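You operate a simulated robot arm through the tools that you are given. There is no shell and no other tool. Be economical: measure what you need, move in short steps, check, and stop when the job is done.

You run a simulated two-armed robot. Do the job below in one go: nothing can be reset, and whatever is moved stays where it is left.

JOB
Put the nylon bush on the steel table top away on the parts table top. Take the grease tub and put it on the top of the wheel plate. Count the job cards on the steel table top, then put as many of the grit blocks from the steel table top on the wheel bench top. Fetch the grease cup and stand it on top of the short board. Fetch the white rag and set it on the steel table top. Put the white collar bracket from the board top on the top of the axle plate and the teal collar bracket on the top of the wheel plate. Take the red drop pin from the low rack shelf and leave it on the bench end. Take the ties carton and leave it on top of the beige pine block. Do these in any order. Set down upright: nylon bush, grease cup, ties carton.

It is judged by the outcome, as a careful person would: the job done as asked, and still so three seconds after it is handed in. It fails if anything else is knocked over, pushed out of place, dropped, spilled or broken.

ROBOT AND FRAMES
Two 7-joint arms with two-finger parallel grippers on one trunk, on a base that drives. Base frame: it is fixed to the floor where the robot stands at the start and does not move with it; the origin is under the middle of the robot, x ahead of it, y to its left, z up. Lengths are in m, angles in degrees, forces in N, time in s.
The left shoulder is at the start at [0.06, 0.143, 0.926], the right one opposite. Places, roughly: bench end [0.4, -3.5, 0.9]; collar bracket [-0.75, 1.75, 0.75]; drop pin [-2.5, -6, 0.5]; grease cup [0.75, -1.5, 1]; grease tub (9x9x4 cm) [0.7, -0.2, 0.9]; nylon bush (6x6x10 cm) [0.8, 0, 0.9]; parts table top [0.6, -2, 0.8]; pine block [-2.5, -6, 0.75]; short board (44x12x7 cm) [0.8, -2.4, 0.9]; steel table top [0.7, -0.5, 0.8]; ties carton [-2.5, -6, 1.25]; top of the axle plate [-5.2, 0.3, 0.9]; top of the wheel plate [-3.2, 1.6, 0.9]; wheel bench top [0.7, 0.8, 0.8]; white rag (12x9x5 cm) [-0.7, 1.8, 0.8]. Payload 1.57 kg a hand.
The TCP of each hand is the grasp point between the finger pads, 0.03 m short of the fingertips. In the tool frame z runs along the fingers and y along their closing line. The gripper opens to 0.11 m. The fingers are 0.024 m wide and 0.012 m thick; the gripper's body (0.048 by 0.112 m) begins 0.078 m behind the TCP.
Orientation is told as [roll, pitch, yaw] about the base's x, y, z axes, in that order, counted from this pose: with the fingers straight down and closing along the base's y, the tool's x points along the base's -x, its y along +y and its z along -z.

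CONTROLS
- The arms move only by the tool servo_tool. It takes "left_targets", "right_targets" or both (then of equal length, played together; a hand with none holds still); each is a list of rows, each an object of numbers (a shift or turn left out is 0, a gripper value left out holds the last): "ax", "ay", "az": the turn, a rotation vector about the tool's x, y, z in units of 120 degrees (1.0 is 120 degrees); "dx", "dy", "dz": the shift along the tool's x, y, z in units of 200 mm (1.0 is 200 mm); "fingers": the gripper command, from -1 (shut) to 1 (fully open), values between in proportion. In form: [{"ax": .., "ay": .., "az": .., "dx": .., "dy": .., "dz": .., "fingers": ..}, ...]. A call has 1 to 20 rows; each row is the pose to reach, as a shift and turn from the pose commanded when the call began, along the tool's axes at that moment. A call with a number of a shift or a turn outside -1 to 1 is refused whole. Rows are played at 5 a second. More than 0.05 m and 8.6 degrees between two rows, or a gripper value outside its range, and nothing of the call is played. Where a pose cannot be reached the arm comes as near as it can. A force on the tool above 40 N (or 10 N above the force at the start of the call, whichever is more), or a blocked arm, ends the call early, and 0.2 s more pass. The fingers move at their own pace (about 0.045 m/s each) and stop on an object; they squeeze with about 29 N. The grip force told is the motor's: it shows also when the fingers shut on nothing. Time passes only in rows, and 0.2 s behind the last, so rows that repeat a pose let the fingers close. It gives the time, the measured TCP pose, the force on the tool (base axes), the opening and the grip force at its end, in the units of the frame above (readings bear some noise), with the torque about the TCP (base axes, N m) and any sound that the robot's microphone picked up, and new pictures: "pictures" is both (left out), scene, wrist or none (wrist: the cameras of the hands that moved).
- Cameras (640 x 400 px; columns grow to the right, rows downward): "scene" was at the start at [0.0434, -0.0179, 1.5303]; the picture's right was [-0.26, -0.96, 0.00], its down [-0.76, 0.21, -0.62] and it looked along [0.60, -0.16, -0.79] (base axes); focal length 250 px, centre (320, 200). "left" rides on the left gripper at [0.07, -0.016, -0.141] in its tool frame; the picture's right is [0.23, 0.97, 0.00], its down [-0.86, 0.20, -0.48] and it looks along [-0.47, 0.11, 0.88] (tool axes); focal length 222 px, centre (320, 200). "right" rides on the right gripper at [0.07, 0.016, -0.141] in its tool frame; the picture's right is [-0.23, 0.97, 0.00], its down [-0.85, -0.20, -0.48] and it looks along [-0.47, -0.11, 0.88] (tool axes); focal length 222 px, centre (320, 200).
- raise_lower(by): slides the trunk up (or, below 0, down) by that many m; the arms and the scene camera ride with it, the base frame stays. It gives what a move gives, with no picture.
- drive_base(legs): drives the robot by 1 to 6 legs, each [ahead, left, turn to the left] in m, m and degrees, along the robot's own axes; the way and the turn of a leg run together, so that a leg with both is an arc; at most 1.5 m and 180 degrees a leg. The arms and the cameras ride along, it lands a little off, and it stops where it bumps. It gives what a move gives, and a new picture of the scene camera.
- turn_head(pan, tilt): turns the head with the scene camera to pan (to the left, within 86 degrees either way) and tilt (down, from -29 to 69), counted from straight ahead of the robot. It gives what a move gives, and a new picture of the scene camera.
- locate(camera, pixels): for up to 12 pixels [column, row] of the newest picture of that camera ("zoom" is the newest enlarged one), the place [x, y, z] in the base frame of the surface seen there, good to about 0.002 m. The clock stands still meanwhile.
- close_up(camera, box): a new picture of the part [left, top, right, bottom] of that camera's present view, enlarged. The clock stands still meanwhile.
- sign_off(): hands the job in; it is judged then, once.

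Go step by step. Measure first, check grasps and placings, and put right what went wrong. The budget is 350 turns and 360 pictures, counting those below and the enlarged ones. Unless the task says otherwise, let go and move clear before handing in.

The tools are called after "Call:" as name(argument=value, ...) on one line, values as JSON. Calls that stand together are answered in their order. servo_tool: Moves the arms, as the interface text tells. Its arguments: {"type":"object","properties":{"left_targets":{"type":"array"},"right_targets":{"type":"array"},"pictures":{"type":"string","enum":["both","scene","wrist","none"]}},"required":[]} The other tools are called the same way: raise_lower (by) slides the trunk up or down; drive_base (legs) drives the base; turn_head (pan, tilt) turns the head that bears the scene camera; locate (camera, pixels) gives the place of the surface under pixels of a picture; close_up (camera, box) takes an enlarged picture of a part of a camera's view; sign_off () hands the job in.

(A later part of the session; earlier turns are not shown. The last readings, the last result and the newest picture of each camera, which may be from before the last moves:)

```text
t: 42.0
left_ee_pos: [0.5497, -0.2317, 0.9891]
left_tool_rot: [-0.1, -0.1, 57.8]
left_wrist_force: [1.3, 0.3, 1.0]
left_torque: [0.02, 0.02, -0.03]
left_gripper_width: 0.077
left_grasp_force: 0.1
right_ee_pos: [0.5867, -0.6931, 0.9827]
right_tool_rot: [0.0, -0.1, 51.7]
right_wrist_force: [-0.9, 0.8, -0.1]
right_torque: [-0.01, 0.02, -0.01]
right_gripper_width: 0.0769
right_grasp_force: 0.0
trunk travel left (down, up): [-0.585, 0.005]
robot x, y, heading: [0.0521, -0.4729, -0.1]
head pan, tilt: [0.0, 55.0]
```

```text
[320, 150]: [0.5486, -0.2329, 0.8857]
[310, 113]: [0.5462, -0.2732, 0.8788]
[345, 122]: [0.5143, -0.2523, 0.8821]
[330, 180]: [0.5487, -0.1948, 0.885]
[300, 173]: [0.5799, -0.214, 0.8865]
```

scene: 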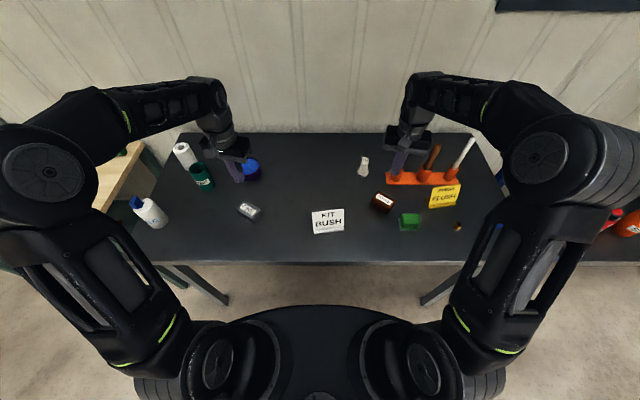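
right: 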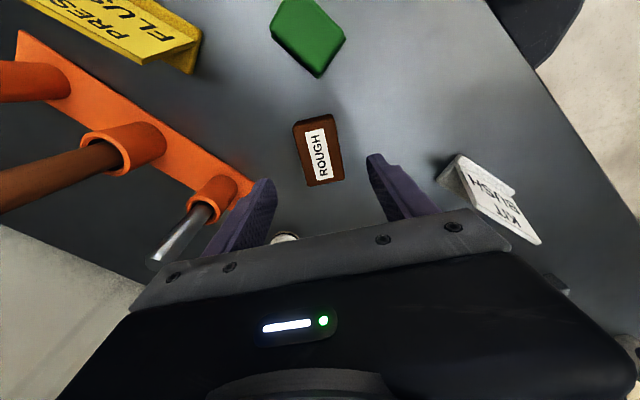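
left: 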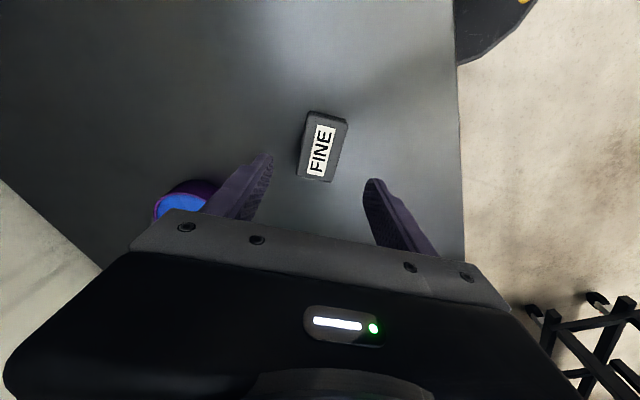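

Clear. Descend lower (TCP 0.880) and close.

Call:
servo_tool(left_targets=[{"dz": 0.18}, {"dz": 0.36}, {"dz": 0.48}, {"dz": 0.545}, {"dz": 0.545, "fingers": -1}, {"dz": 0.545, "fingers": -1}, {"dz": 0.545, "fingers": -1}, {"dz": 0.545, "fingers": -1}, {"dz": 0.545, "fingers": -1}], right_targets=[{"dz": 0.17}, {"dz": 0.34}, {"dz": 0.45}, {"dz": 0.513}, {"dz": 0.513, "fingers": -1}, {"dz": 0.513, "fingers": -1}, {"dz": 0.513, "fingers": -1}, {"dz": 0.513, "fingers": -1}, {"dz": 0.513, "fingers": -1}], pictures="none")

Call:
servo_tool(left_targets=[{"dz": -0.05}, {"dz": -0.1}, {"dz": -0.2}, {"dz": -0.4}, {"dz": -0.6}], right_targets=[{"dz": -0.05}, {"dz": -0.1}, {"dz": -0.2}, {"dz": -0.4}, {"dz": -0.6}], pictures="wrist")

```text
t: 44.0
left_ee_pos: [0.5488, -0.2311, 0.8803]
left_tool_rot: [-0.2, 0.0, 57.7]
left_wrist_force: [0.6, 1.9, 4.6]
left_torque: [0.13, 0.12, -0.11]
left_gripper_width: 0.0458
left_grasp_force: 29.2
right_ee_pos: [0.5867, -0.6938, 0.881]
right_tool_rot: [-0.1, 0.0, 51.7]
right_wrist_force: [-0.1, 0.0, 0.8]
right_torque: [0.01, 0.0, 0.01]
right_gripper_width: 0.0455
right_grasp_force: 28.6
trunk travel left (down, up): [-0.585, 0.005]
robot x, y, heading: [0.0517, -0.4748, 0.2]
head pan, tilt: [0.0, 55.0]
```

```text
t: 45.2
left_ee_pos: [0.5478, -0.2294, 1.0015]
left_tool_rot: [-0.1, -0.1, 57.7]
left_wrist_force: [0.0, 0.1, -1.4]
left_torque: [-0.02, -0.04, -0.01]
left_gripper_width: 0.0456
left_grasp_force: 28.8
right_ee_pos: [0.5863, -0.6925, 1.0023]
right_tool_rot: [-0.1, 0.1, 51.7]
right_wrist_force: [0.4, 0.9, -1.2]
right_torque: [0.02, -0.03, 0.03]
right_gripper_width: 0.0458
right_grasp_force: 29.3
trunk travel left (down, up): [-0.585, 0.005]
robot x, y, heading: [0.0534, -0.4731, 0.3]
head pan, tilt: [0.0, 55.0]
```

right: 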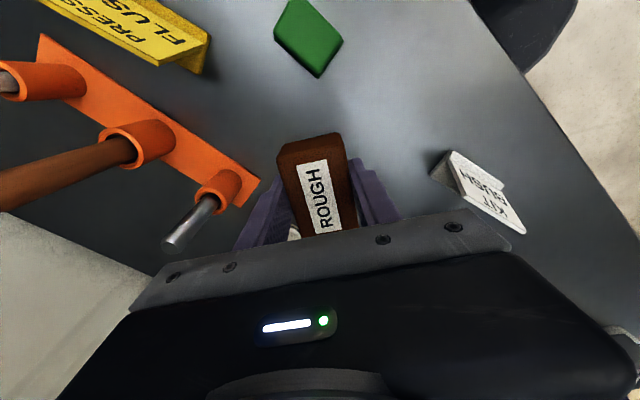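
left: 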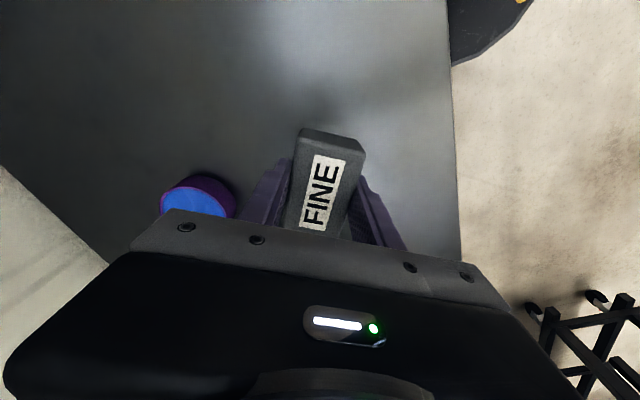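

Both blocks held. I raise, back off and drive left to face the wheel bench.

Call:
servo_tool(left_targets=[{"dz": -0.2}, {"dz": -0.4}, {"dz": -0.5}], right_targets=[{"dz": -0.2}, {"dz": -0.4}, {"dz": -0.5}], pictures="none")

Call:
drive_base(legs=[[-0.45, 0, 0], [0, 1.25, 0]])

```text
t: 46.0
left_ee_pos: [0.5475, -0.2297, 1.0998]
left_tool_rot: [0.2, 0.0, 57.7]
left_wrist_force: [0.9, -0.3, -0.5]
left_torque: [0.0, 0.02, 0.03]
left_gripper_width: 0.0454
left_grasp_force: 29.2
right_ee_pos: [0.5865, -0.6916, 1.1009]
right_tool_rot: [0.0, 0.0, 51.8]
right_wrist_force: [-0.8, 0.5, -1.1]
right_torque: [0.03, 0.0, 0.04]
right_gripper_width: 0.0456
right_grasp_force: 29.0
trunk travel left (down, up): [-0.585, 0.005]
robot x, y, heading: [0.0551, -0.4717, 0.4]
head pan, tilt: [0.0, 55.0]
```

```text
t: 54.6
left_ee_pos: [0.0898, 1.0244, 1.0995]
left_tool_rot: [-0.1, 0.0, 58.6]
left_wrist_force: [0.2, 0.5, -1.9]
left_torque: [0.0, 0.0, 0.0]
left_gripper_width: 0.0457
left_grasp_force: 29.1
right_ee_pos: [0.135, 0.5655, 1.1013]
right_tool_rot: [-0.1, 0.0, 52.4]
right_wrist_force: [0.0, 0.5, -1.5]
right_torque: [-0.06, -0.02, 0.01]
right_gripper_width: 0.0459
right_grasp_force: 28.7
trunk travel left (down, up): [-0.585, 0.005]
robot x, y, heading: [-0.4014, 0.7742, 1.1]
head pan, tilt: [0.0, 55.0]
```

scene: 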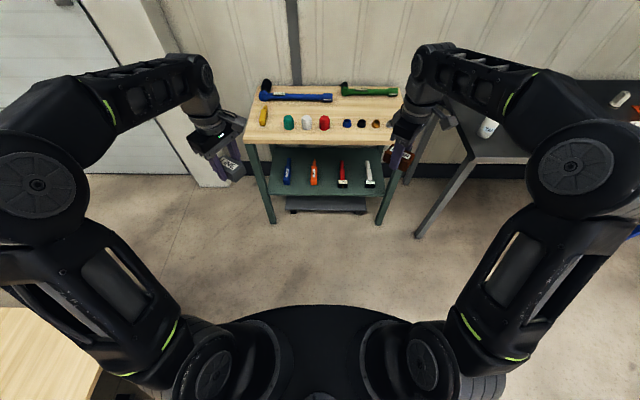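

Call:
close_up(camera="scene", box=[235, 70, 425, 190])

Call:
locate(camera="scene", pixels=[[247, 140], [388, 150], [250, 95], [307, 110], [289, 121], [324, 121], [347, 124], [262, 115], [341, 110], [375, 105], [307, 138], [360, 140]])

```text
3.33 times, centred on (330, 130) of scene
```

zoom: 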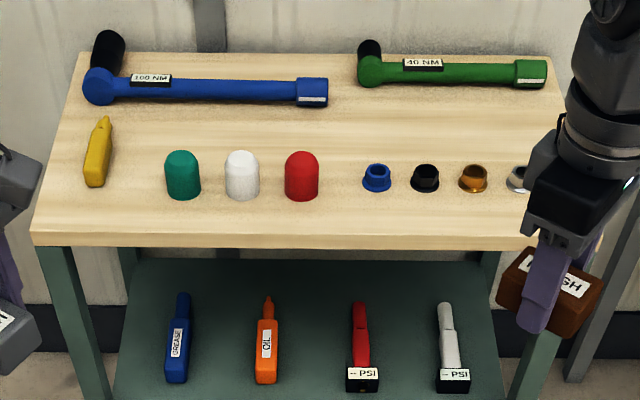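

```text
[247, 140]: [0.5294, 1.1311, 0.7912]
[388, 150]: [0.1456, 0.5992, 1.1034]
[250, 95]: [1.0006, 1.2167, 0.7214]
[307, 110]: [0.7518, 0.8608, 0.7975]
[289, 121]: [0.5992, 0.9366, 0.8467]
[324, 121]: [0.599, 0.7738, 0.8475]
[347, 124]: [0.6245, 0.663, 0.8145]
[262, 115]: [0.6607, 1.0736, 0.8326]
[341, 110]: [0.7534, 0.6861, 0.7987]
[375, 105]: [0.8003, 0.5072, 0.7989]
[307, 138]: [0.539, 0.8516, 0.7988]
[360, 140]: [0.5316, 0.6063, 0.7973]
```

Bench top z≈0.799; the strip between caps (x≈0.62) and wrenches (x≈0.85) is free near x=0.73. I check the base's own front edge.

Call:
locate(camera="scene", pixels=[[310, 306], [340, 306], [310, 330], [275, 97], [320, 96], [370, 92], [350, 88], [350, 100]])

```text
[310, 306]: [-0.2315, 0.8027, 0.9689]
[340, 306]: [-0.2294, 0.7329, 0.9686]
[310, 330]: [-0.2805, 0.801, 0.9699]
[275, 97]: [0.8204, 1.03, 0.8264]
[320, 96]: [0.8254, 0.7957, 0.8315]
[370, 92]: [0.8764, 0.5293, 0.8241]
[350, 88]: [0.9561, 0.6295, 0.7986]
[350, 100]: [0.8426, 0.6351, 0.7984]
```

I drive ahead 0.54 m.

Call:
drive_base(legs=[[0.54, -0.03, -1.1]])

```text
t: 57.8
left_ee_pos: [0.6437, 0.9873, 1.0996]
left_tool_rot: [-0.1, 0.1, 57.3]
left_wrist_force: [-0.7, 0.0, -1.5]
left_torque: [-0.02, -0.01, 0.03]
left_gripper_width: 0.0456
left_grasp_force: 29.3
right_ee_pos: [0.6789, 0.5258, 1.1011]
right_tool_rot: [0.0, 0.1, 51.3]
right_wrist_force: [0.2, -0.5, -1.5]
right_torque: [0.02, 0.03, -0.01]
right_gripper_width: 0.0456
right_grasp_force: 29.5
trunk travel left (down, up): [-0.585, 0.005]
robot x, y, heading: [0.1471, 0.7452, -0.2]
head pan, tilt: [0.0, 55.0]
```

scene: 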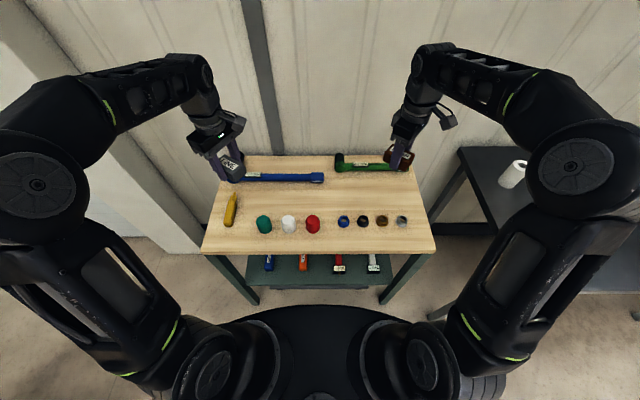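

Call:
servo_tool(left_targets=[{"dx": 0.06, "dy": -0.18}, {"dx": 0.12, "dy": -0.36}, {"dx": 0.175, "dy": -0.534}, {"dx": 0.175, "dy": -0.534, "dz": 0.24}, {"dx": 0.175, "dy": -0.534, "dz": 0.48}, {"dx": 0.175, "dy": -0.534, "dz": 0.72}, {"dx": 0.175, "dy": -0.534, "dz": 0.95}], right_targets=[{"dx": -0.12, "dy": 0.02}, {"dx": -0.24, "dy": 0.04}, {"dx": -0.363, "dy": 0.06}, {"dx": -0.363, "dy": 0.06, "dz": 0.24}, {"dx": -0.363, "dy": 0.06, "dz": 0.48}, {"dx": -0.363, "dy": 0.06, "dz": 0.72}, {"dx": -0.363, "dy": 0.06, "dz": 0.95}], pictures="both")

```text
t: 59.4
left_ee_pos: [0.714, 0.8983, 0.9081]
left_tool_rot: [0.0, 0.1, 57.3]
left_wrist_force: [0.4, -0.1, -1.4]
left_torque: [0.0, 0.02, 0.03]
left_gripper_width: 0.0457
left_grasp_force: 29.1
right_ee_pos: [0.7149, 0.586, 0.9091]
right_tool_rot: [0.1, 0.0, 51.2]
right_wrist_force: [0.7, 0.5, -0.8]
right_torque: [0.03, 0.04, -0.04]
right_gripper_width: 0.0457
right_grasp_force: 28.9
trunk travel left (down, up): [-0.585, 0.005]
robot x, y, heading: [0.1442, 0.7521, -0.3]
head pan, tilt: [0.0, 55.0]
```

scene: 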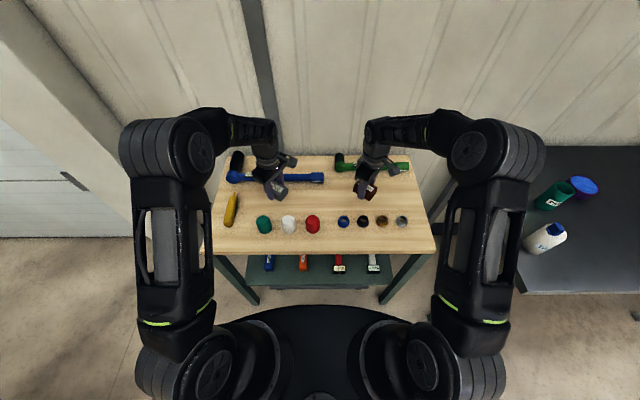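
right: 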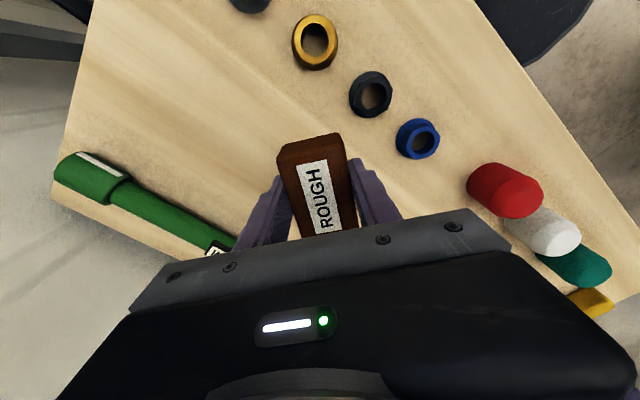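
left: 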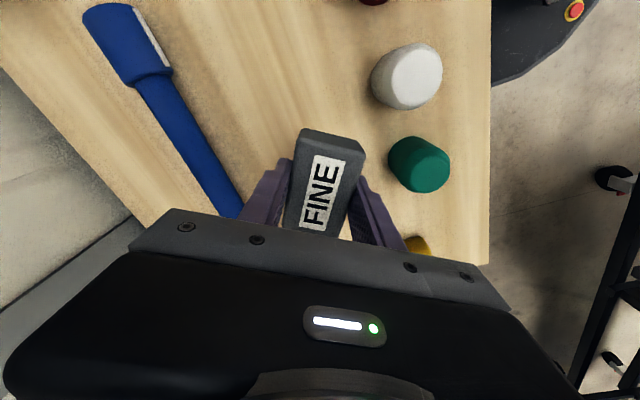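

Both are over clear wood. Lower, release slightly, and lift.

Call:
servo_tool(left_targets=[{"dz": 0.15}, {"dz": 0.28}, {"dz": 0.34}, {"dz": 0.375}, {"dz": 0.375, "fingers": 0.25}, {"dz": 0.375}, {"dz": 0.375}, {"dz": 0.2}, {"dz": 0}, {"dz": -0.2}], right_targets=[{"dz": 0.15}, {"dz": 0.28}, {"dz": 0.34}, {"dz": 0.38}, {"dz": 0.38, "fingers": 0.25}, {"dz": 0.38}, {"dz": 0.38}, {"dz": 0.2}, {"dz": 0}, {"dz": -0.2}], pictures="both")

```text
t: 61.6
left_ee_pos: [0.7106, 0.9021, 0.9519]
left_tool_rot: [-0.2, 0.0, 57.3]
left_wrist_force: [-1.1, 0.1, -0.1]
left_torque: [0.0, 0.01, -0.03]
left_gripper_width: 0.0691
left_grasp_force: 0.0
right_ee_pos: [0.7143, 0.5887, 0.9531]
right_tool_rot: [-0.1, 0.0, 51.3]
right_wrist_force: [0.0, -0.4, 1.0]
right_torque: [0.0, -0.04, 0.01]
right_gripper_width: 0.0689
right_grasp_force: 0.0
trunk travel left (down, up): [-0.585, 0.005]
robot x, y, heading: [0.143, 0.747, -0.2]
head pan, tilt: [0.0, 55.0]
```

scene: 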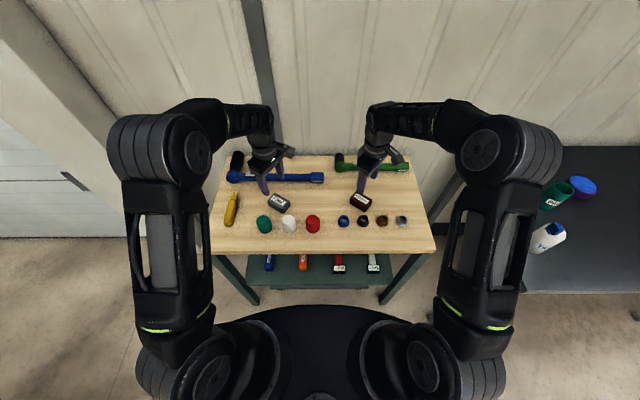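
right: 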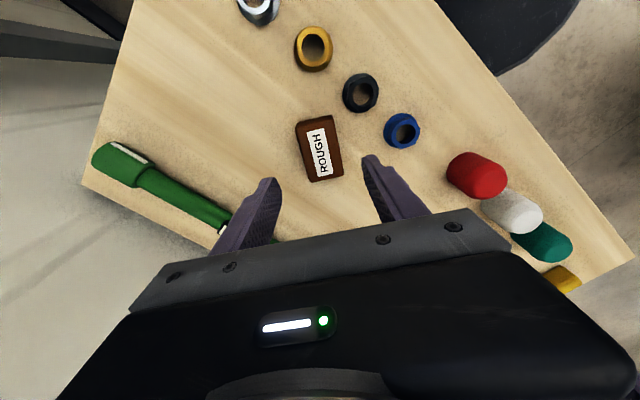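
left: 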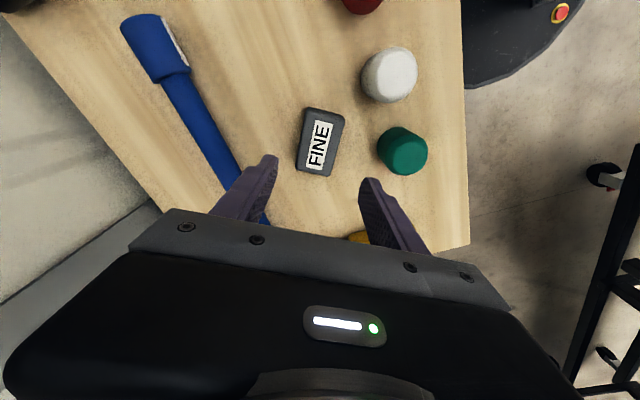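

Both blocks placed upright. I measure my base's footprint in the left picture (black disc at (490,60)).

Call:
locate(camera="left", pixels=[[495, 60], [520, 78], [545, 72], [500, 30], [575, 12], [600, 30]])

Call:
locate(camera="right", pixels=[[490, 60], [510, 68], [545, 45], [470, 35]])

Call:
locate(camera="scene", pixels=[[525, 290], [620, 290], [600, 147], [440, 148], [545, 230], [558, 190], [583, 187]])

```text
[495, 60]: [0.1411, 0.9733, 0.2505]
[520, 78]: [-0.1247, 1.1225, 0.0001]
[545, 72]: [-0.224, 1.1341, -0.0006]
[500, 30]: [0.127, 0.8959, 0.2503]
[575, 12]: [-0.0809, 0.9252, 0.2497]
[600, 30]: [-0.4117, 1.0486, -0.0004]
```

```text
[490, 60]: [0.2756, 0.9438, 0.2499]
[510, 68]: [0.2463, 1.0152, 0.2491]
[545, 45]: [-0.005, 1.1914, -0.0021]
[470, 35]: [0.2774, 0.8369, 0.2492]
```

```text
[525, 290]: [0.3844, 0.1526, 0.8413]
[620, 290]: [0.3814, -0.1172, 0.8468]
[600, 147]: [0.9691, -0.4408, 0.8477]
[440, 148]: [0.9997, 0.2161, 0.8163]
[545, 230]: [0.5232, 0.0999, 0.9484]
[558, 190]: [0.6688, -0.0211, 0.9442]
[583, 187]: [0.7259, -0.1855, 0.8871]
```

The base disc radius is ≈0.29 at z 0.25, so it can go under the steel table; the chest limits to x≈0.18. I raise the hands, go round to the steel table's left part for the nylon bush.

Call:
servo_tool(left_targets=[{"dz": -0.2, "fingers": 1}, {"dz": -0.4}, {"dz": -0.6}, {"dz": -0.8}, {"dz": -0.95}], right_targets=[{"dz": -0.2, "fingers": 1}, {"dz": -0.4}, {"dz": -0.6}, {"dz": -0.8}, {"dz": -0.95}], pictures="none")

Call:
drive_base(legs=[[-0.5, 0, 0], [0, -0.97, 0], [0.4, 0, 0]])

```text
t: 62.8
left_ee_pos: [0.7101, 0.8986, 1.1299]
left_tool_rot: [0.0, 0.0, 57.3]
left_wrist_force: [0.7, -0.2, 0.2]
left_torque: [0.02, 0.04, -0.01]
left_gripper_width: 0.11
left_grasp_force: 0.2
left hand out of reach, approached as far as the arm can: row 5
right_ee_pos: [0.7161, 0.59, 1.1213]
right_tool_rot: [0.1, 0.1, 51.3]
right_wrist_force: [0.4, -0.7, 0.1]
right_torque: [0.02, 0.0, -0.01]
right_gripper_width: 0.1099
right_grasp_force: 0.0
right hand out of reach, approached as far as the arm can: row 5
trunk travel left (down, up): [-0.585, 0.005]
robot x, y, heading: [0.1458, 0.7453, 0.0]
head pan, tilt: [0.0, 55.0]
```

```text
t: 72.4
left_ee_pos: [0.5928, -0.0666, 1.1285]
left_tool_rot: [0.0, 0.1, 56.3]
left_wrist_force: [-0.1, -0.2, -0.2]
left_torque: [-0.02, 0.03, 0.01]
left_gripper_width: 0.11
left_grasp_force: 0.1
right_ee_pos: [0.5928, -0.3751, 1.1209]
right_tool_rot: [-0.1, 0.0, 50.4]
right_wrist_force: [1.0, 0.6, 0.3]
right_torque: [0.0, -0.01, -0.03]
right_gripper_width: 0.1101
right_grasp_force: 0.3
trunk travel left (down, up): [-0.585, 0.005]
robot x, y, heading: [0.0237, -0.2057, -1.4]
head pan, tilt: [0.0, 55.0]
```

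scene: 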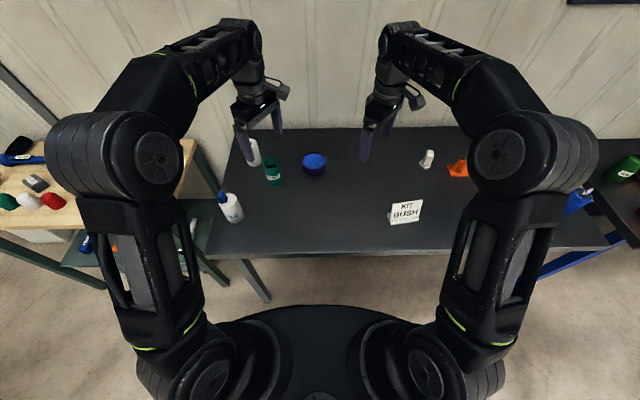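

Call:
drive_base(legs=[[0.13, 0, 1.4]])

Call:
locate(camera="scene", pixels=[[320, 200]])

```text
t: 73.7
left_ee_pos: [0.7206, -0.0544, 1.1296]
left_tool_rot: [0.0, 0.0, 57.6]
left_wrist_force: [0.0, 0.1, 0.6]
left_torque: [0.0, 0.04, -0.01]
left_gripper_width: 0.1101
left_grasp_force: 0.1
right_ee_pos: [0.7311, -0.3625, 1.1214]
right_tool_rot: [-0.1, 0.1, 51.6]
right_wrist_force: [0.4, 0.6, 0.1]
right_torque: [-0.01, 0.05, 0.0]
right_gripper_width: 0.11
right_grasp_force: 0.0
trunk travel left (down, up): [-0.585, 0.005]
robot x, y, heading: [0.1566, -0.2101, 0.3]
head pan, tilt: [0.0, 55.0]
```

scene: 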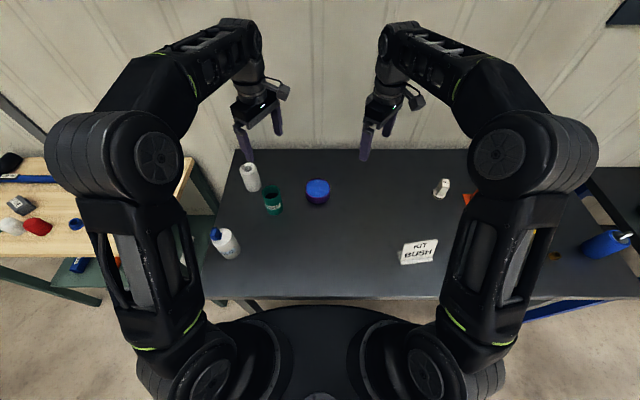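

```text
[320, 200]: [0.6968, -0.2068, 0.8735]
```

Call:
close_up(camera="scene", box=[200, 150, 360, 270])

Call:
locate(camera="zoom", pixels=[[190, 60], [170, 78], [222, 75], [205, 165], [290, 175], [330, 190], [470, 150], [420, 155], [528, 155], [475, 115], [480, 180]])

```text
3.33 times, centred on (280, 210) of scene
```

zoom: 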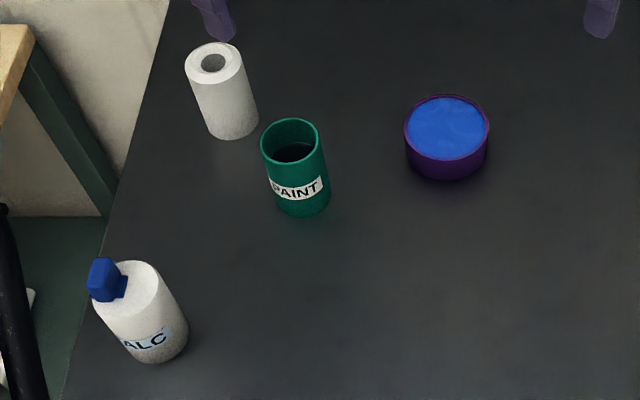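

```text
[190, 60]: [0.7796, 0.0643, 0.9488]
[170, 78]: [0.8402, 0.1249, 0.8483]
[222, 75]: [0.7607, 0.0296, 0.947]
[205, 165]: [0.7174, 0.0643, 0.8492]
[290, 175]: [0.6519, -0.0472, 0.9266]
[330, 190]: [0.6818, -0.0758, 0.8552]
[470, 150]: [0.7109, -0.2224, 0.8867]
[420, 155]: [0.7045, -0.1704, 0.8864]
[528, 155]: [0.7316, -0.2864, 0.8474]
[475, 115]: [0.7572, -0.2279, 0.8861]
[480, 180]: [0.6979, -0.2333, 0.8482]
```

Call:
locate(camera="zoom", pixels=[[188, 63], [241, 63], [212, 45], [215, 82], [235, 135], [407, 128], [487, 130], [447, 98], [447, 158], [262, 143], [318, 143], [292, 120]])

```text
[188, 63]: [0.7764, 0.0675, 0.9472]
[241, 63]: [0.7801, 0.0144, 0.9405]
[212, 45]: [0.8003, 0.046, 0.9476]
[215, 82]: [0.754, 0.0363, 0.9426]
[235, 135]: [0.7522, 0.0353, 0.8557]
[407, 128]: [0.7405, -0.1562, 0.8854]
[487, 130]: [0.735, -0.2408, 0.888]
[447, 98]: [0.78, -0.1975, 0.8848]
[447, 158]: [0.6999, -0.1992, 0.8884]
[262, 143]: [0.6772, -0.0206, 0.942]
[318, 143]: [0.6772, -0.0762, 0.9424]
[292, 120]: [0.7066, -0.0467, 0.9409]
```

Bush centre (0.778,0.041), r≈0.028. I move the left hand above it and partly down.

Call:
servo_tool(left_targets=[{"dx": -0.2}, {"dx": -0.4}, {"dx": -0.557, "dy": 0.013}, {"dx": -0.557, "dy": 0.013, "dz": 0.2}, {"dx": -0.557, "dy": 0.013, "dz": 0.4}, {"dx": -0.557, "dy": 0.013, "dz": 0.6}], pictures="wrist")

```text
t: 75.1
left_ee_pos: [0.7789, 0.04, 1.013]
left_tool_rot: [-0.1, -0.1, 57.7]
left_wrist_force: [0.8, 0.9, 0.8]
left_torque: [-0.02, -0.01, 0.0]
left_gripper_width: 0.1099
left_grasp_force: 0.0
left hand out of reach, approached as far as the arm can: row 1, 2, 3
right_ee_pos: [0.7299, -0.3617, 1.1209]
right_tool_rot: [0.0, 0.1, 51.7]
right_wrist_force: [-0.2, 0.1, 0.2]
right_torque: [-0.01, 0.02, 0.01]
right_gripper_width: 0.1099
right_grasp_force: 0.0
trunk travel left (down, up): [-0.585, 0.005]
robot x, y, heading: [0.1545, -0.2052, -0.0]
head pan, tilt: [0.0, 55.0]
```

left: 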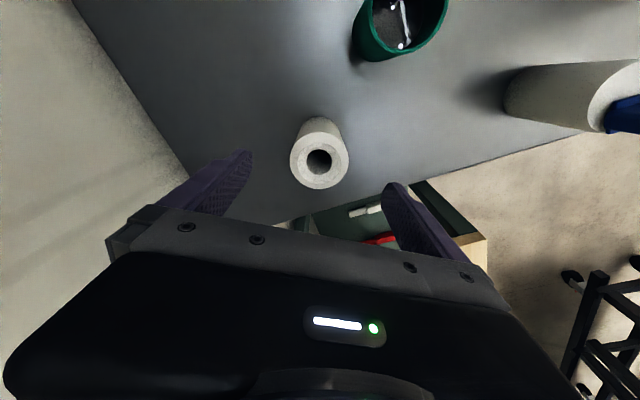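

Centred. Descend and grip.

Call:
servo_tool(left_targets=[{"dz": 0.18}, {"dz": 0.36}, {"dz": 0.54}, {"dz": 0.54, "fingers": -1}, {"dz": 0.54}, {"dz": 0.54}, {"dz": 0.54}, {"dz": 0.54}], pictures="none")

Call:
servo_tool(left_targets=[{"dz": -0.1}, {"dz": -0.3}, {"dz": -0.5}, {"dz": -0.7}, {"dz": -0.85}], pictures="wrist")

```text
t: 76.9
left_ee_pos: [0.7799, 0.0407, 0.9036]
left_tool_rot: [-0.1, 0.1, 57.7]
left_wrist_force: [0.1, 0.7, -0.4]
left_torque: [-0.04, 0.01, 0.02]
left_gripper_width: 0.0571
left_grasp_force: 28.9
right_ee_pos: [0.7301, -0.3614, 1.1223]
right_tool_rot: [0.0, 0.0, 51.7]
right_wrist_force: [-0.5, 0.5, -0.7]
right_torque: [0.04, 0.04, 0.0]
right_gripper_width: 0.11
right_grasp_force: 0.1
trunk travel left (down, up): [-0.585, 0.005]
robot x, y, heading: [0.1566, -0.209, -0.1]
head pan, tilt: [0.0, 55.0]
```

```text
t: 78.1
left_ee_pos: [0.7745, 0.0423, 1.0719]
left_tool_rot: [0.0, 0.0, 57.7]
left_wrist_force: [0.2, -0.2, -1.6]
left_torque: [-0.01, -0.02, -0.04]
left_gripper_width: 0.0572
left_grasp_force: 29.4
right_ee_pos: [0.7286, -0.3632, 1.1225]
right_tool_rot: [0.0, 0.0, 51.7]
right_wrist_force: [-0.9, 0.8, 1.5]
right_torque: [-0.02, 0.01, 0.02]
right_gripper_width: 0.1101
right_grasp_force: 0.0
trunk travel left (down, up): [-0.585, 0.005]
robot x, y, heading: [0.1537, -0.2037, 0.2]
head pan, tilt: [0.0, 55.0]
```

left: 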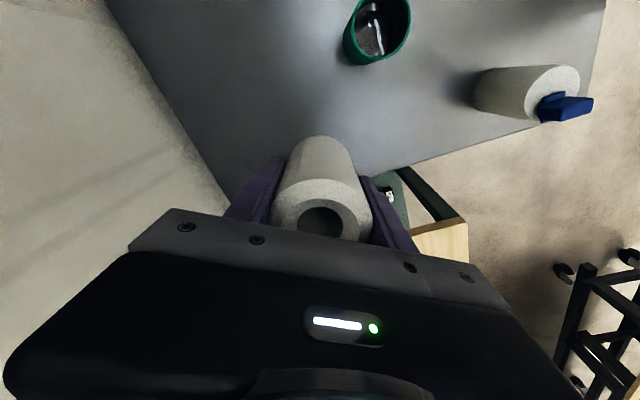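

Bush held. Drive back and along to the parts table.

Call:
drive_base(legs=[[-0.55, 0, 0], [0, -0.9, 0], [0, -0.9, 0]])

Call:
close_up(camera="scene", box=[160, 60, 480, 240])

```text
t: 90.0
left_ee_pos: [0.2245, -1.7532, 1.0733]
left_tool_rot: [0.0, -0.1, 58.5]
left_wrist_force: [-0.5, 0.2, -0.9]
left_torque: [0.04, -0.02, 0.03]
left_gripper_width: 0.0571
left_grasp_force: 29.3
right_ee_pos: [0.1843, -2.1586, 1.1208]
right_tool_rot: [0.0, 0.1, 52.4]
right_wrist_force: [0.4, -0.2, 0.1]
right_torque: [0.01, 0.01, 0.02]
right_gripper_width: 0.1099
right_grasp_force: 0.0
trunk travel left (down, up): [-0.585, 0.005]
robot x, y, heading: [-0.3906, -2.0124, 1.1]
head pan, tilt: [0.0, 55.0]
```

scene: 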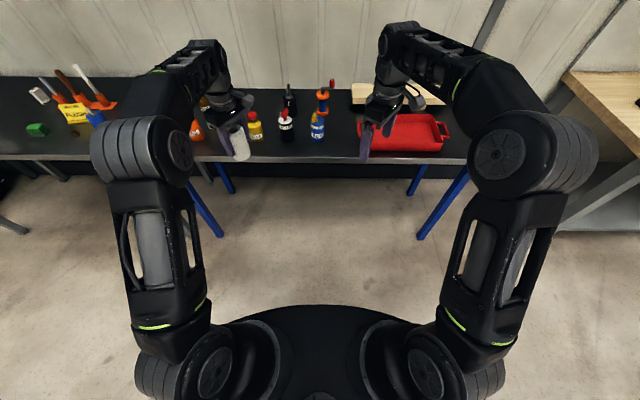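

```text
2.00 times, centred on (320, 150) of scene
```

zoom: 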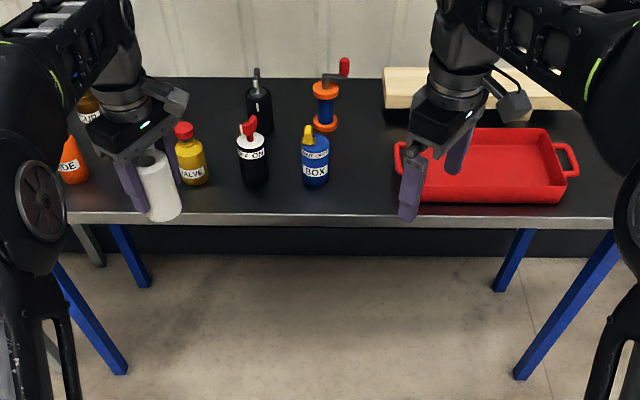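

Free spot between blue BOX bottle and red tray near zoom (365,150). I locate things.

Call:
locate(camera="zoom", pixels=[[365, 155], [365, 120], [328, 170], [398, 170], [415, 195], [338, 120], [380, 95], [315, 205], [350, 215], [350, 190], [420, 85], [540, 105]])

```text
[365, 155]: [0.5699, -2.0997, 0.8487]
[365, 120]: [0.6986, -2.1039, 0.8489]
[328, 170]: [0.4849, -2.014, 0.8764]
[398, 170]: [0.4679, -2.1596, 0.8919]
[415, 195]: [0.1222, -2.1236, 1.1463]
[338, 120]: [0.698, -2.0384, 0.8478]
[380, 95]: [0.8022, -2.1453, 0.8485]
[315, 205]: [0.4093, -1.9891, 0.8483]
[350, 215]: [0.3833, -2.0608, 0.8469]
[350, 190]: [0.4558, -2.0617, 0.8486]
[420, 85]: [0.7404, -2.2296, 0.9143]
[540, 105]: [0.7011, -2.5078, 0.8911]
```

Call:
drive_base(legs=[[0, -0.32, -1.1], [0.35, 0, 0]])

Call:
close_up(camera="scene", box=[100, 60, 420, 260])

```text
t: 94.1
left_ee_pos: [0.5856, -2.0922, 1.0724]
left_tool_rot: [0.0, 0.0, 57.1]
left_wrist_force: [-0.6, 1.3, -0.7]
left_torque: [0.01, 0.01, 0.03]
left_gripper_width: 0.057
left_grasp_force: 28.9
right_ee_pos: [0.5364, -2.4967, 1.1214]
right_tool_rot: [-0.1, 0.0, 51.1]
right_wrist_force: [0.8, -0.1, -0.3]
right_torque: [-0.01, -0.01, 0.01]
right_gripper_width: 0.1101
right_grasp_force: 0.1
trunk travel left (down, up): [-0.585, 0.005]
robot x, y, heading: [-0.0366, -2.3384, -0.5]
head pan, tilt: [0.0, 55.0]
```

scene: 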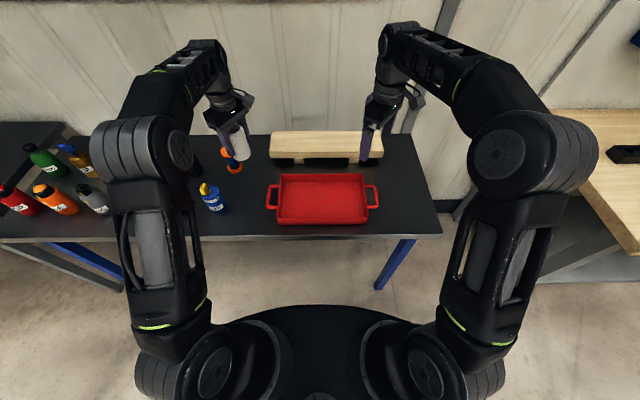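

```text
2.00 times, centred on (260, 160) of scene
```

zoom: 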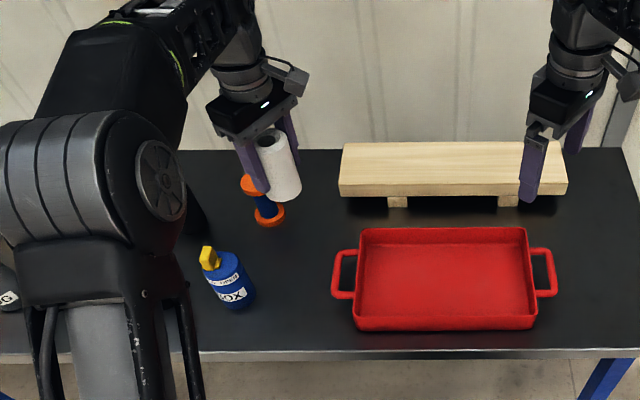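

Call:
locate(camera="zoom", pixels=[[335, 270], [270, 215], [283, 213], [252, 285], [345, 190], [300, 250], [265, 205], [565, 180]])

Call:
close_up(camera="left", box=[0, 0, 640, 400])

```text
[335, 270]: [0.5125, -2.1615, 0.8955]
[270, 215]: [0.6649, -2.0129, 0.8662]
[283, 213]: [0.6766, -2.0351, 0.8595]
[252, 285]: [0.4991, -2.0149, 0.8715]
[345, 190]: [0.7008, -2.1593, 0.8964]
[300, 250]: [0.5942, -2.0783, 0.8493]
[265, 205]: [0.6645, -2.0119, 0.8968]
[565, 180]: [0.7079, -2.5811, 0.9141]
```

```text
1.00 times, centred on (320, 200) of left
```

zoom: 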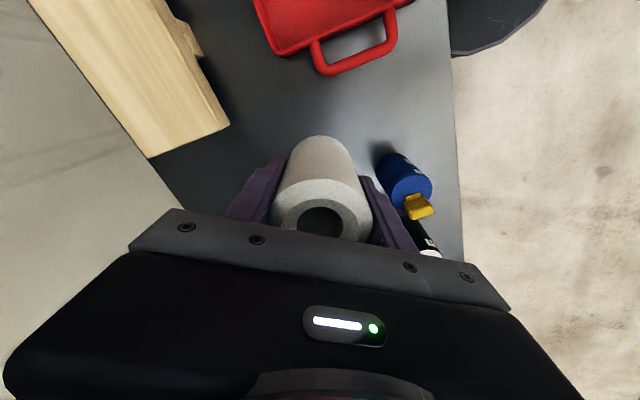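

Spot is clear. Lower the bush, release, lift.

Call:
servo_tool(left_targets=[{"dz": 0.22}, {"dz": 0.44}, {"dz": 0.64}, {"dz": 0.76}, {"dz": 0.83}, {"dz": 0.838, "fingers": 0.4}, {"dz": 0.838}, {"dz": 0.838}, {"dz": 0.6}, {"dz": 0.4}, {"dz": 0.2}, {"dz": 0}, {"dz": -0.2}], pictures="both")

```text
t: 96.9
left_ee_pos: [0.5854, -2.0932, 1.0839]
left_tool_rot: [0.0, 0.0, 57.2]
left_wrist_force: [-0.4, -0.8, 0.4]
left_torque: [0.02, -0.04, -0.01]
left_gripper_width: 0.0768
left_grasp_force: 0.1
left hand out of reach, approached as far as the arm can: row 13
right_ee_pos: [0.5357, -2.4983, 1.1214]
right_tool_rot: [0.0, -0.1, 51.1]
right_wrist_force: [-0.4, -0.5, -0.1]
right_torque: [0.04, 0.02, 0.04]
right_gripper_width: 0.11
right_grasp_force: 0.1
trunk travel left (down, up): [-0.585, 0.005]
robot x, y, heading: [-0.0346, -2.3364, -0.5]
head pan, tilt: [0.0, 55.0]
```

scene: 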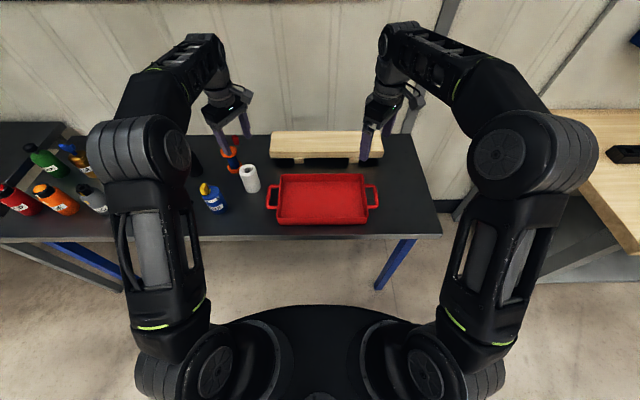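
left: 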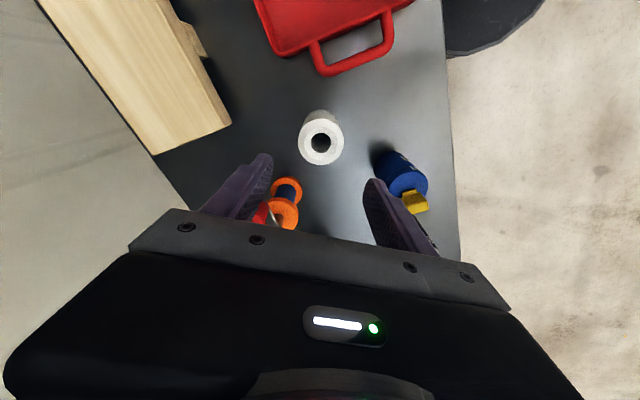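

Bush stands upright. I back off and move left to view the grease cup's area.

Call:
drive_base(legs=[[-0.35, 0, 0.5], [0, 0.75, 0]])

Call:
close_up(camera="scene", box=[200, 70, 440, 220])

```text
t: 102.8
left_ee_pos: [0.2391, -1.3525, 1.0839]
left_tool_rot: [-0.1, 0.0, 56.4]
left_wrist_force: [-0.2, 0.0, -0.5]
left_torque: [0.03, -0.03, -0.02]
left_gripper_width: 0.077
left_grasp_force: 0.1
right_ee_pos: [0.1832, -1.7559, 1.1207]
right_tool_rot: [-0.1, -0.1, 50.4]
right_wrist_force: [0.5, 0.7, -0.6]
right_torque: [0.01, -0.03, 0.05]
right_gripper_width: 0.1099
right_grasp_force: 0.1
trunk travel left (down, up): [-0.585, 0.005]
robot x, y, heading: [-0.3888, -1.5888, -1.0]
head pan, tilt: [0.0, 55.0]
```

scene: 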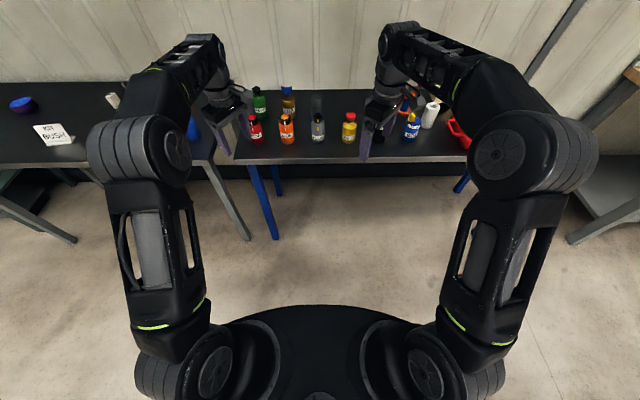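

```text
2.67 times, centred on (320, 145) of scene
```

zoom: 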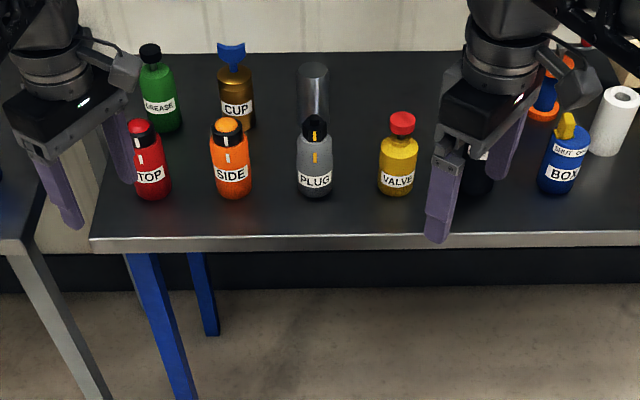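

I read the labels GREASE (green) and CUP (gold) more closely.

Call:
close_up(camera="scene", box=[245, 80, 305, 150])

Call:
locate(camera="zoom", pixels=[[150, 100], [290, 60], [290, 120], [270, 45], [150, 50]])

Call:
close_up(camera="left", box=[0, 0, 640, 400])

```text
5.71 times, centred on (275, 115) of scene
```

zoom: 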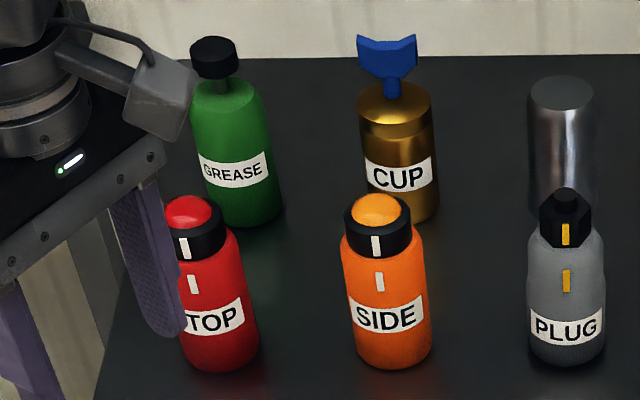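

```text
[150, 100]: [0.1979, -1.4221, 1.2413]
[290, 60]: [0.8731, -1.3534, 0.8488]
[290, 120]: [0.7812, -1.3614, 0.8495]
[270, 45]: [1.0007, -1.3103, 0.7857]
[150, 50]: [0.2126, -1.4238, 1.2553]
```

```text
1.00 times, centred on (320, 200) of left
```

zoom: 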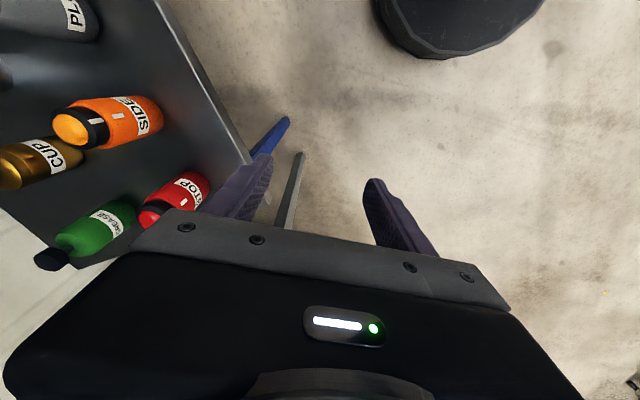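

I need to tell which is the "grease cup". I move closer for a better look at all labels.

Call:
drive_base(legs=[[0.35, -0.15, 1]])

Call:
turn_head(pan=8, tilt=50)

Call:
close_up(camera="scene", box=[230, 120, 470, 270])

```text
t: 105.2
left_ee_pos: [0.5787, -1.4798, 1.0833]
left_tool_rot: [0.0, 0.0, 58.6]
left_wrist_force: [-0.9, -0.1, -0.4]
left_torque: [0.01, -0.02, -0.02]
left_gripper_width: 0.0772
left_grasp_force: 0.0
right_ee_pos: [0.5407, -1.8861, 1.1204]
right_tool_rot: [0.0, 0.1, 52.5]
right_wrist_force: [0.2, 0.3, 0.4]
right_torque: [0.02, 0.03, 0.0]
right_gripper_width: 0.11
right_grasp_force: 0.1
trunk travel left (down, up): [-0.585, 0.005]
robot x, y, heading: [-0.0363, -1.7387, 1.3]
head pan, tilt: [0.0, 55.0]
```

scene: 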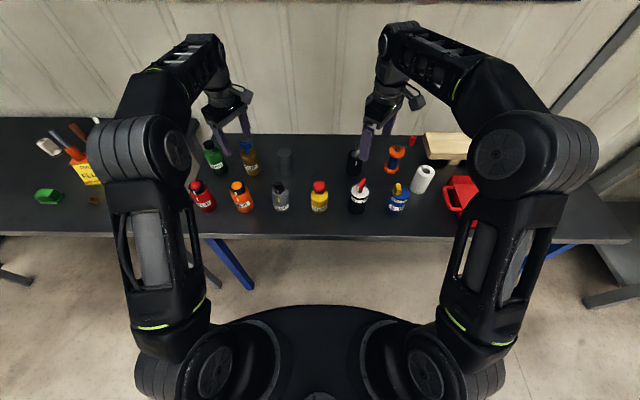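

```text
t: 105.9
left_ee_pos: [0.5781, -1.4793, 1.0837]
left_tool_rot: [-0.1, 0.0, 58.7]
left_wrist_force: [0.1, -0.1, -0.9]
left_torque: [-0.01, -0.03, -0.02]
left_gripper_width: 0.0769
left_grasp_force: 0.0
right_ee_pos: [0.5395, -1.8848, 1.1222]
right_tool_rot: [0.0, 0.0, 52.6]
right_wrist_force: [0.9, -0.5, -0.2]
right_torque: [-0.03, 0.01, -0.01]
right_gripper_width: 0.1102
right_grasp_force: 0.0
trunk travel left (down, up): [-0.585, 0.005]
robot x, y, heading: [-0.0363, -1.7387, 1.1]
head pan, tilt: [8.0, 50.0]
```

scene: 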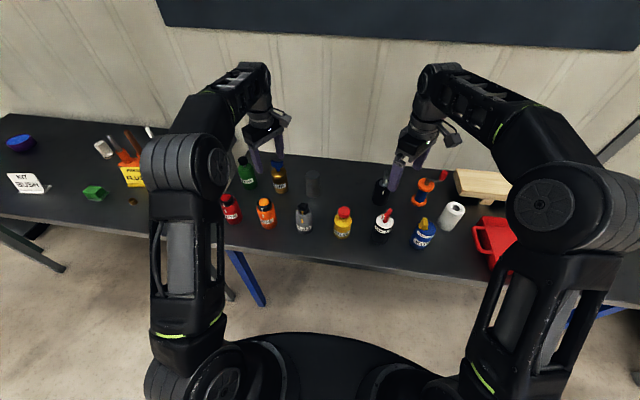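

```text
2.67 times, centred on (350, 195) of scene
```

zoom: 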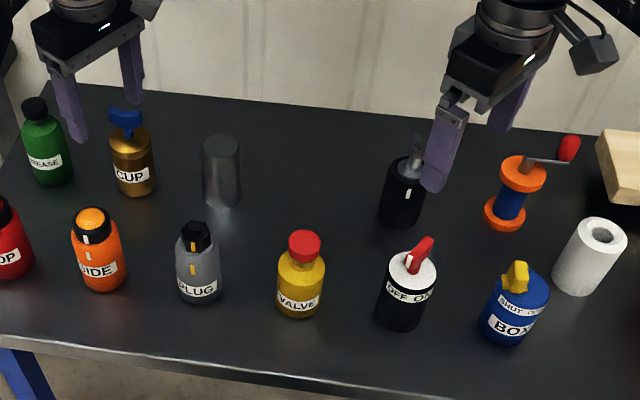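

Call:
close_up(camera="left", box=[160, 0, 480, 200])

Call:
close_up(camera="scene", box=[225, 145, 305, 205])

Call:
locate(camera="zoom", pixels=[[180, 70], [130, 240], [205, 250], [160, 165], [440, 80], [400, 180], [480, 180], [400, 260], [470, 290], [440, 145]])

```text
2.00 times, centred on (320, 100) of left
```

zoom: 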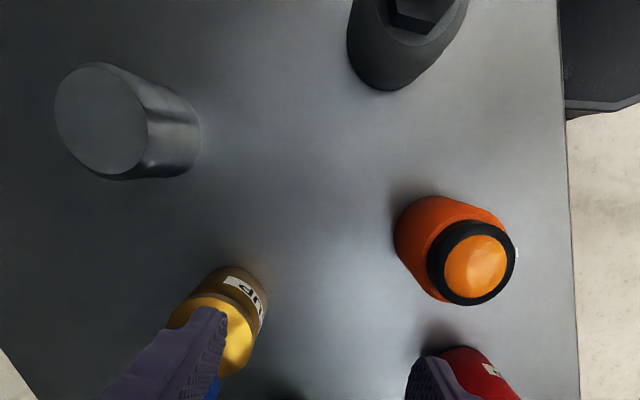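

```text
6.67 times, centred on (265, 175) of scene
```

zoom: 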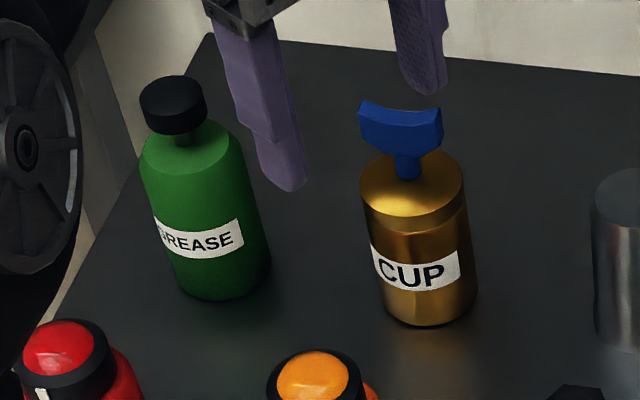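

```text
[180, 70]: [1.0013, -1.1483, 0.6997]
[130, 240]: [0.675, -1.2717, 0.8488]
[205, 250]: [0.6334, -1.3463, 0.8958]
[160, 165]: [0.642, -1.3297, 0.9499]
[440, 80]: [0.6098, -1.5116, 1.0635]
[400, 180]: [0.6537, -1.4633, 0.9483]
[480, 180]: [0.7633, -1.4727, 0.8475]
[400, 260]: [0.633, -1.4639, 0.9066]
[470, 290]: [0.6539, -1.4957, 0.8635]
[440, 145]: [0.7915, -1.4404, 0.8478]
```

The brass CUP with wing screw at ≈(0.66,-1.47) matches the told place; green GREASE is at y≈-1.34. I measure the brass one.

Call:
locate(camera="zoom", pixels=[[365, 190], [460, 190], [405, 105], [435, 130], [375, 130], [375, 295], [472, 290], [425, 325], [410, 225], [400, 150]])

```text
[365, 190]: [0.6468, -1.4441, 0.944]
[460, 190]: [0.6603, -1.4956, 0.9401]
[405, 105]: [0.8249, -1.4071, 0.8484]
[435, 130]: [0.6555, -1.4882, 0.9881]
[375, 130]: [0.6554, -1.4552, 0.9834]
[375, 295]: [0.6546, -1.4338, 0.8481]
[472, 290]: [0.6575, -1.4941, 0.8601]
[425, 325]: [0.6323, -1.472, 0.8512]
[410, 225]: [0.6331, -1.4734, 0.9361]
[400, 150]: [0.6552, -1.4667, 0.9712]
```

Centre ≈(0.660,-1.469), wing top ≈0.995. Left hand goes above.

Call:
servo_tool(left_targets=[{"dx": -0.13, "dy": -0.16, "fingers": 1}, {"dx": -0.256, "dy": -0.324}, {"dx": -0.256, "dy": -0.324, "dz": 0.1}], pictures="wrist")

```text
t: 106.7
left_ee_pos: [0.5897, -1.4784, 1.0835]
left_tool_rot: [-0.3, -0.3, 58.7]
left_wrist_force: [0.2, 0.2, -0.1]
left_torque: [0.02, -0.01, 0.01]
left_gripper_width: 0.1101
left_grasp_force: 0.1
left hand out of reach, approached as far as the arm can: row 1, 2, 3
right_ee_pos: [0.5389, -1.8855, 1.1212]
right_tool_rot: [-0.1, 0.0, 52.6]
right_wrist_force: [0.2, 0.8, -0.1]
right_torque: [0.0, -0.02, -0.02]
right_gripper_width: 0.11
right_grasp_force: 0.1
trunk travel left (down, up): [-0.585, 0.005]
robot x, y, heading: [-0.0371, -1.7411, 0.8]
head pan, tilt: [8.0, 50.0]
```

left: 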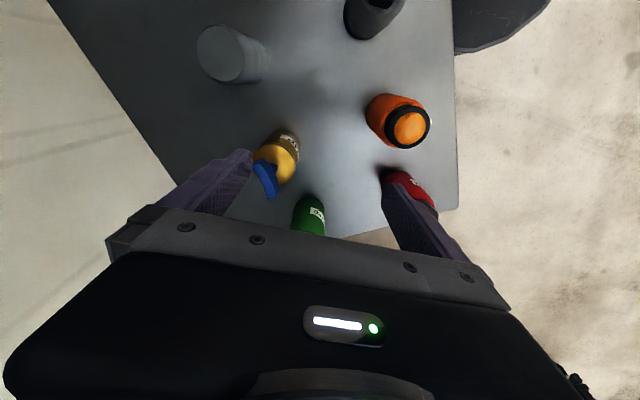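

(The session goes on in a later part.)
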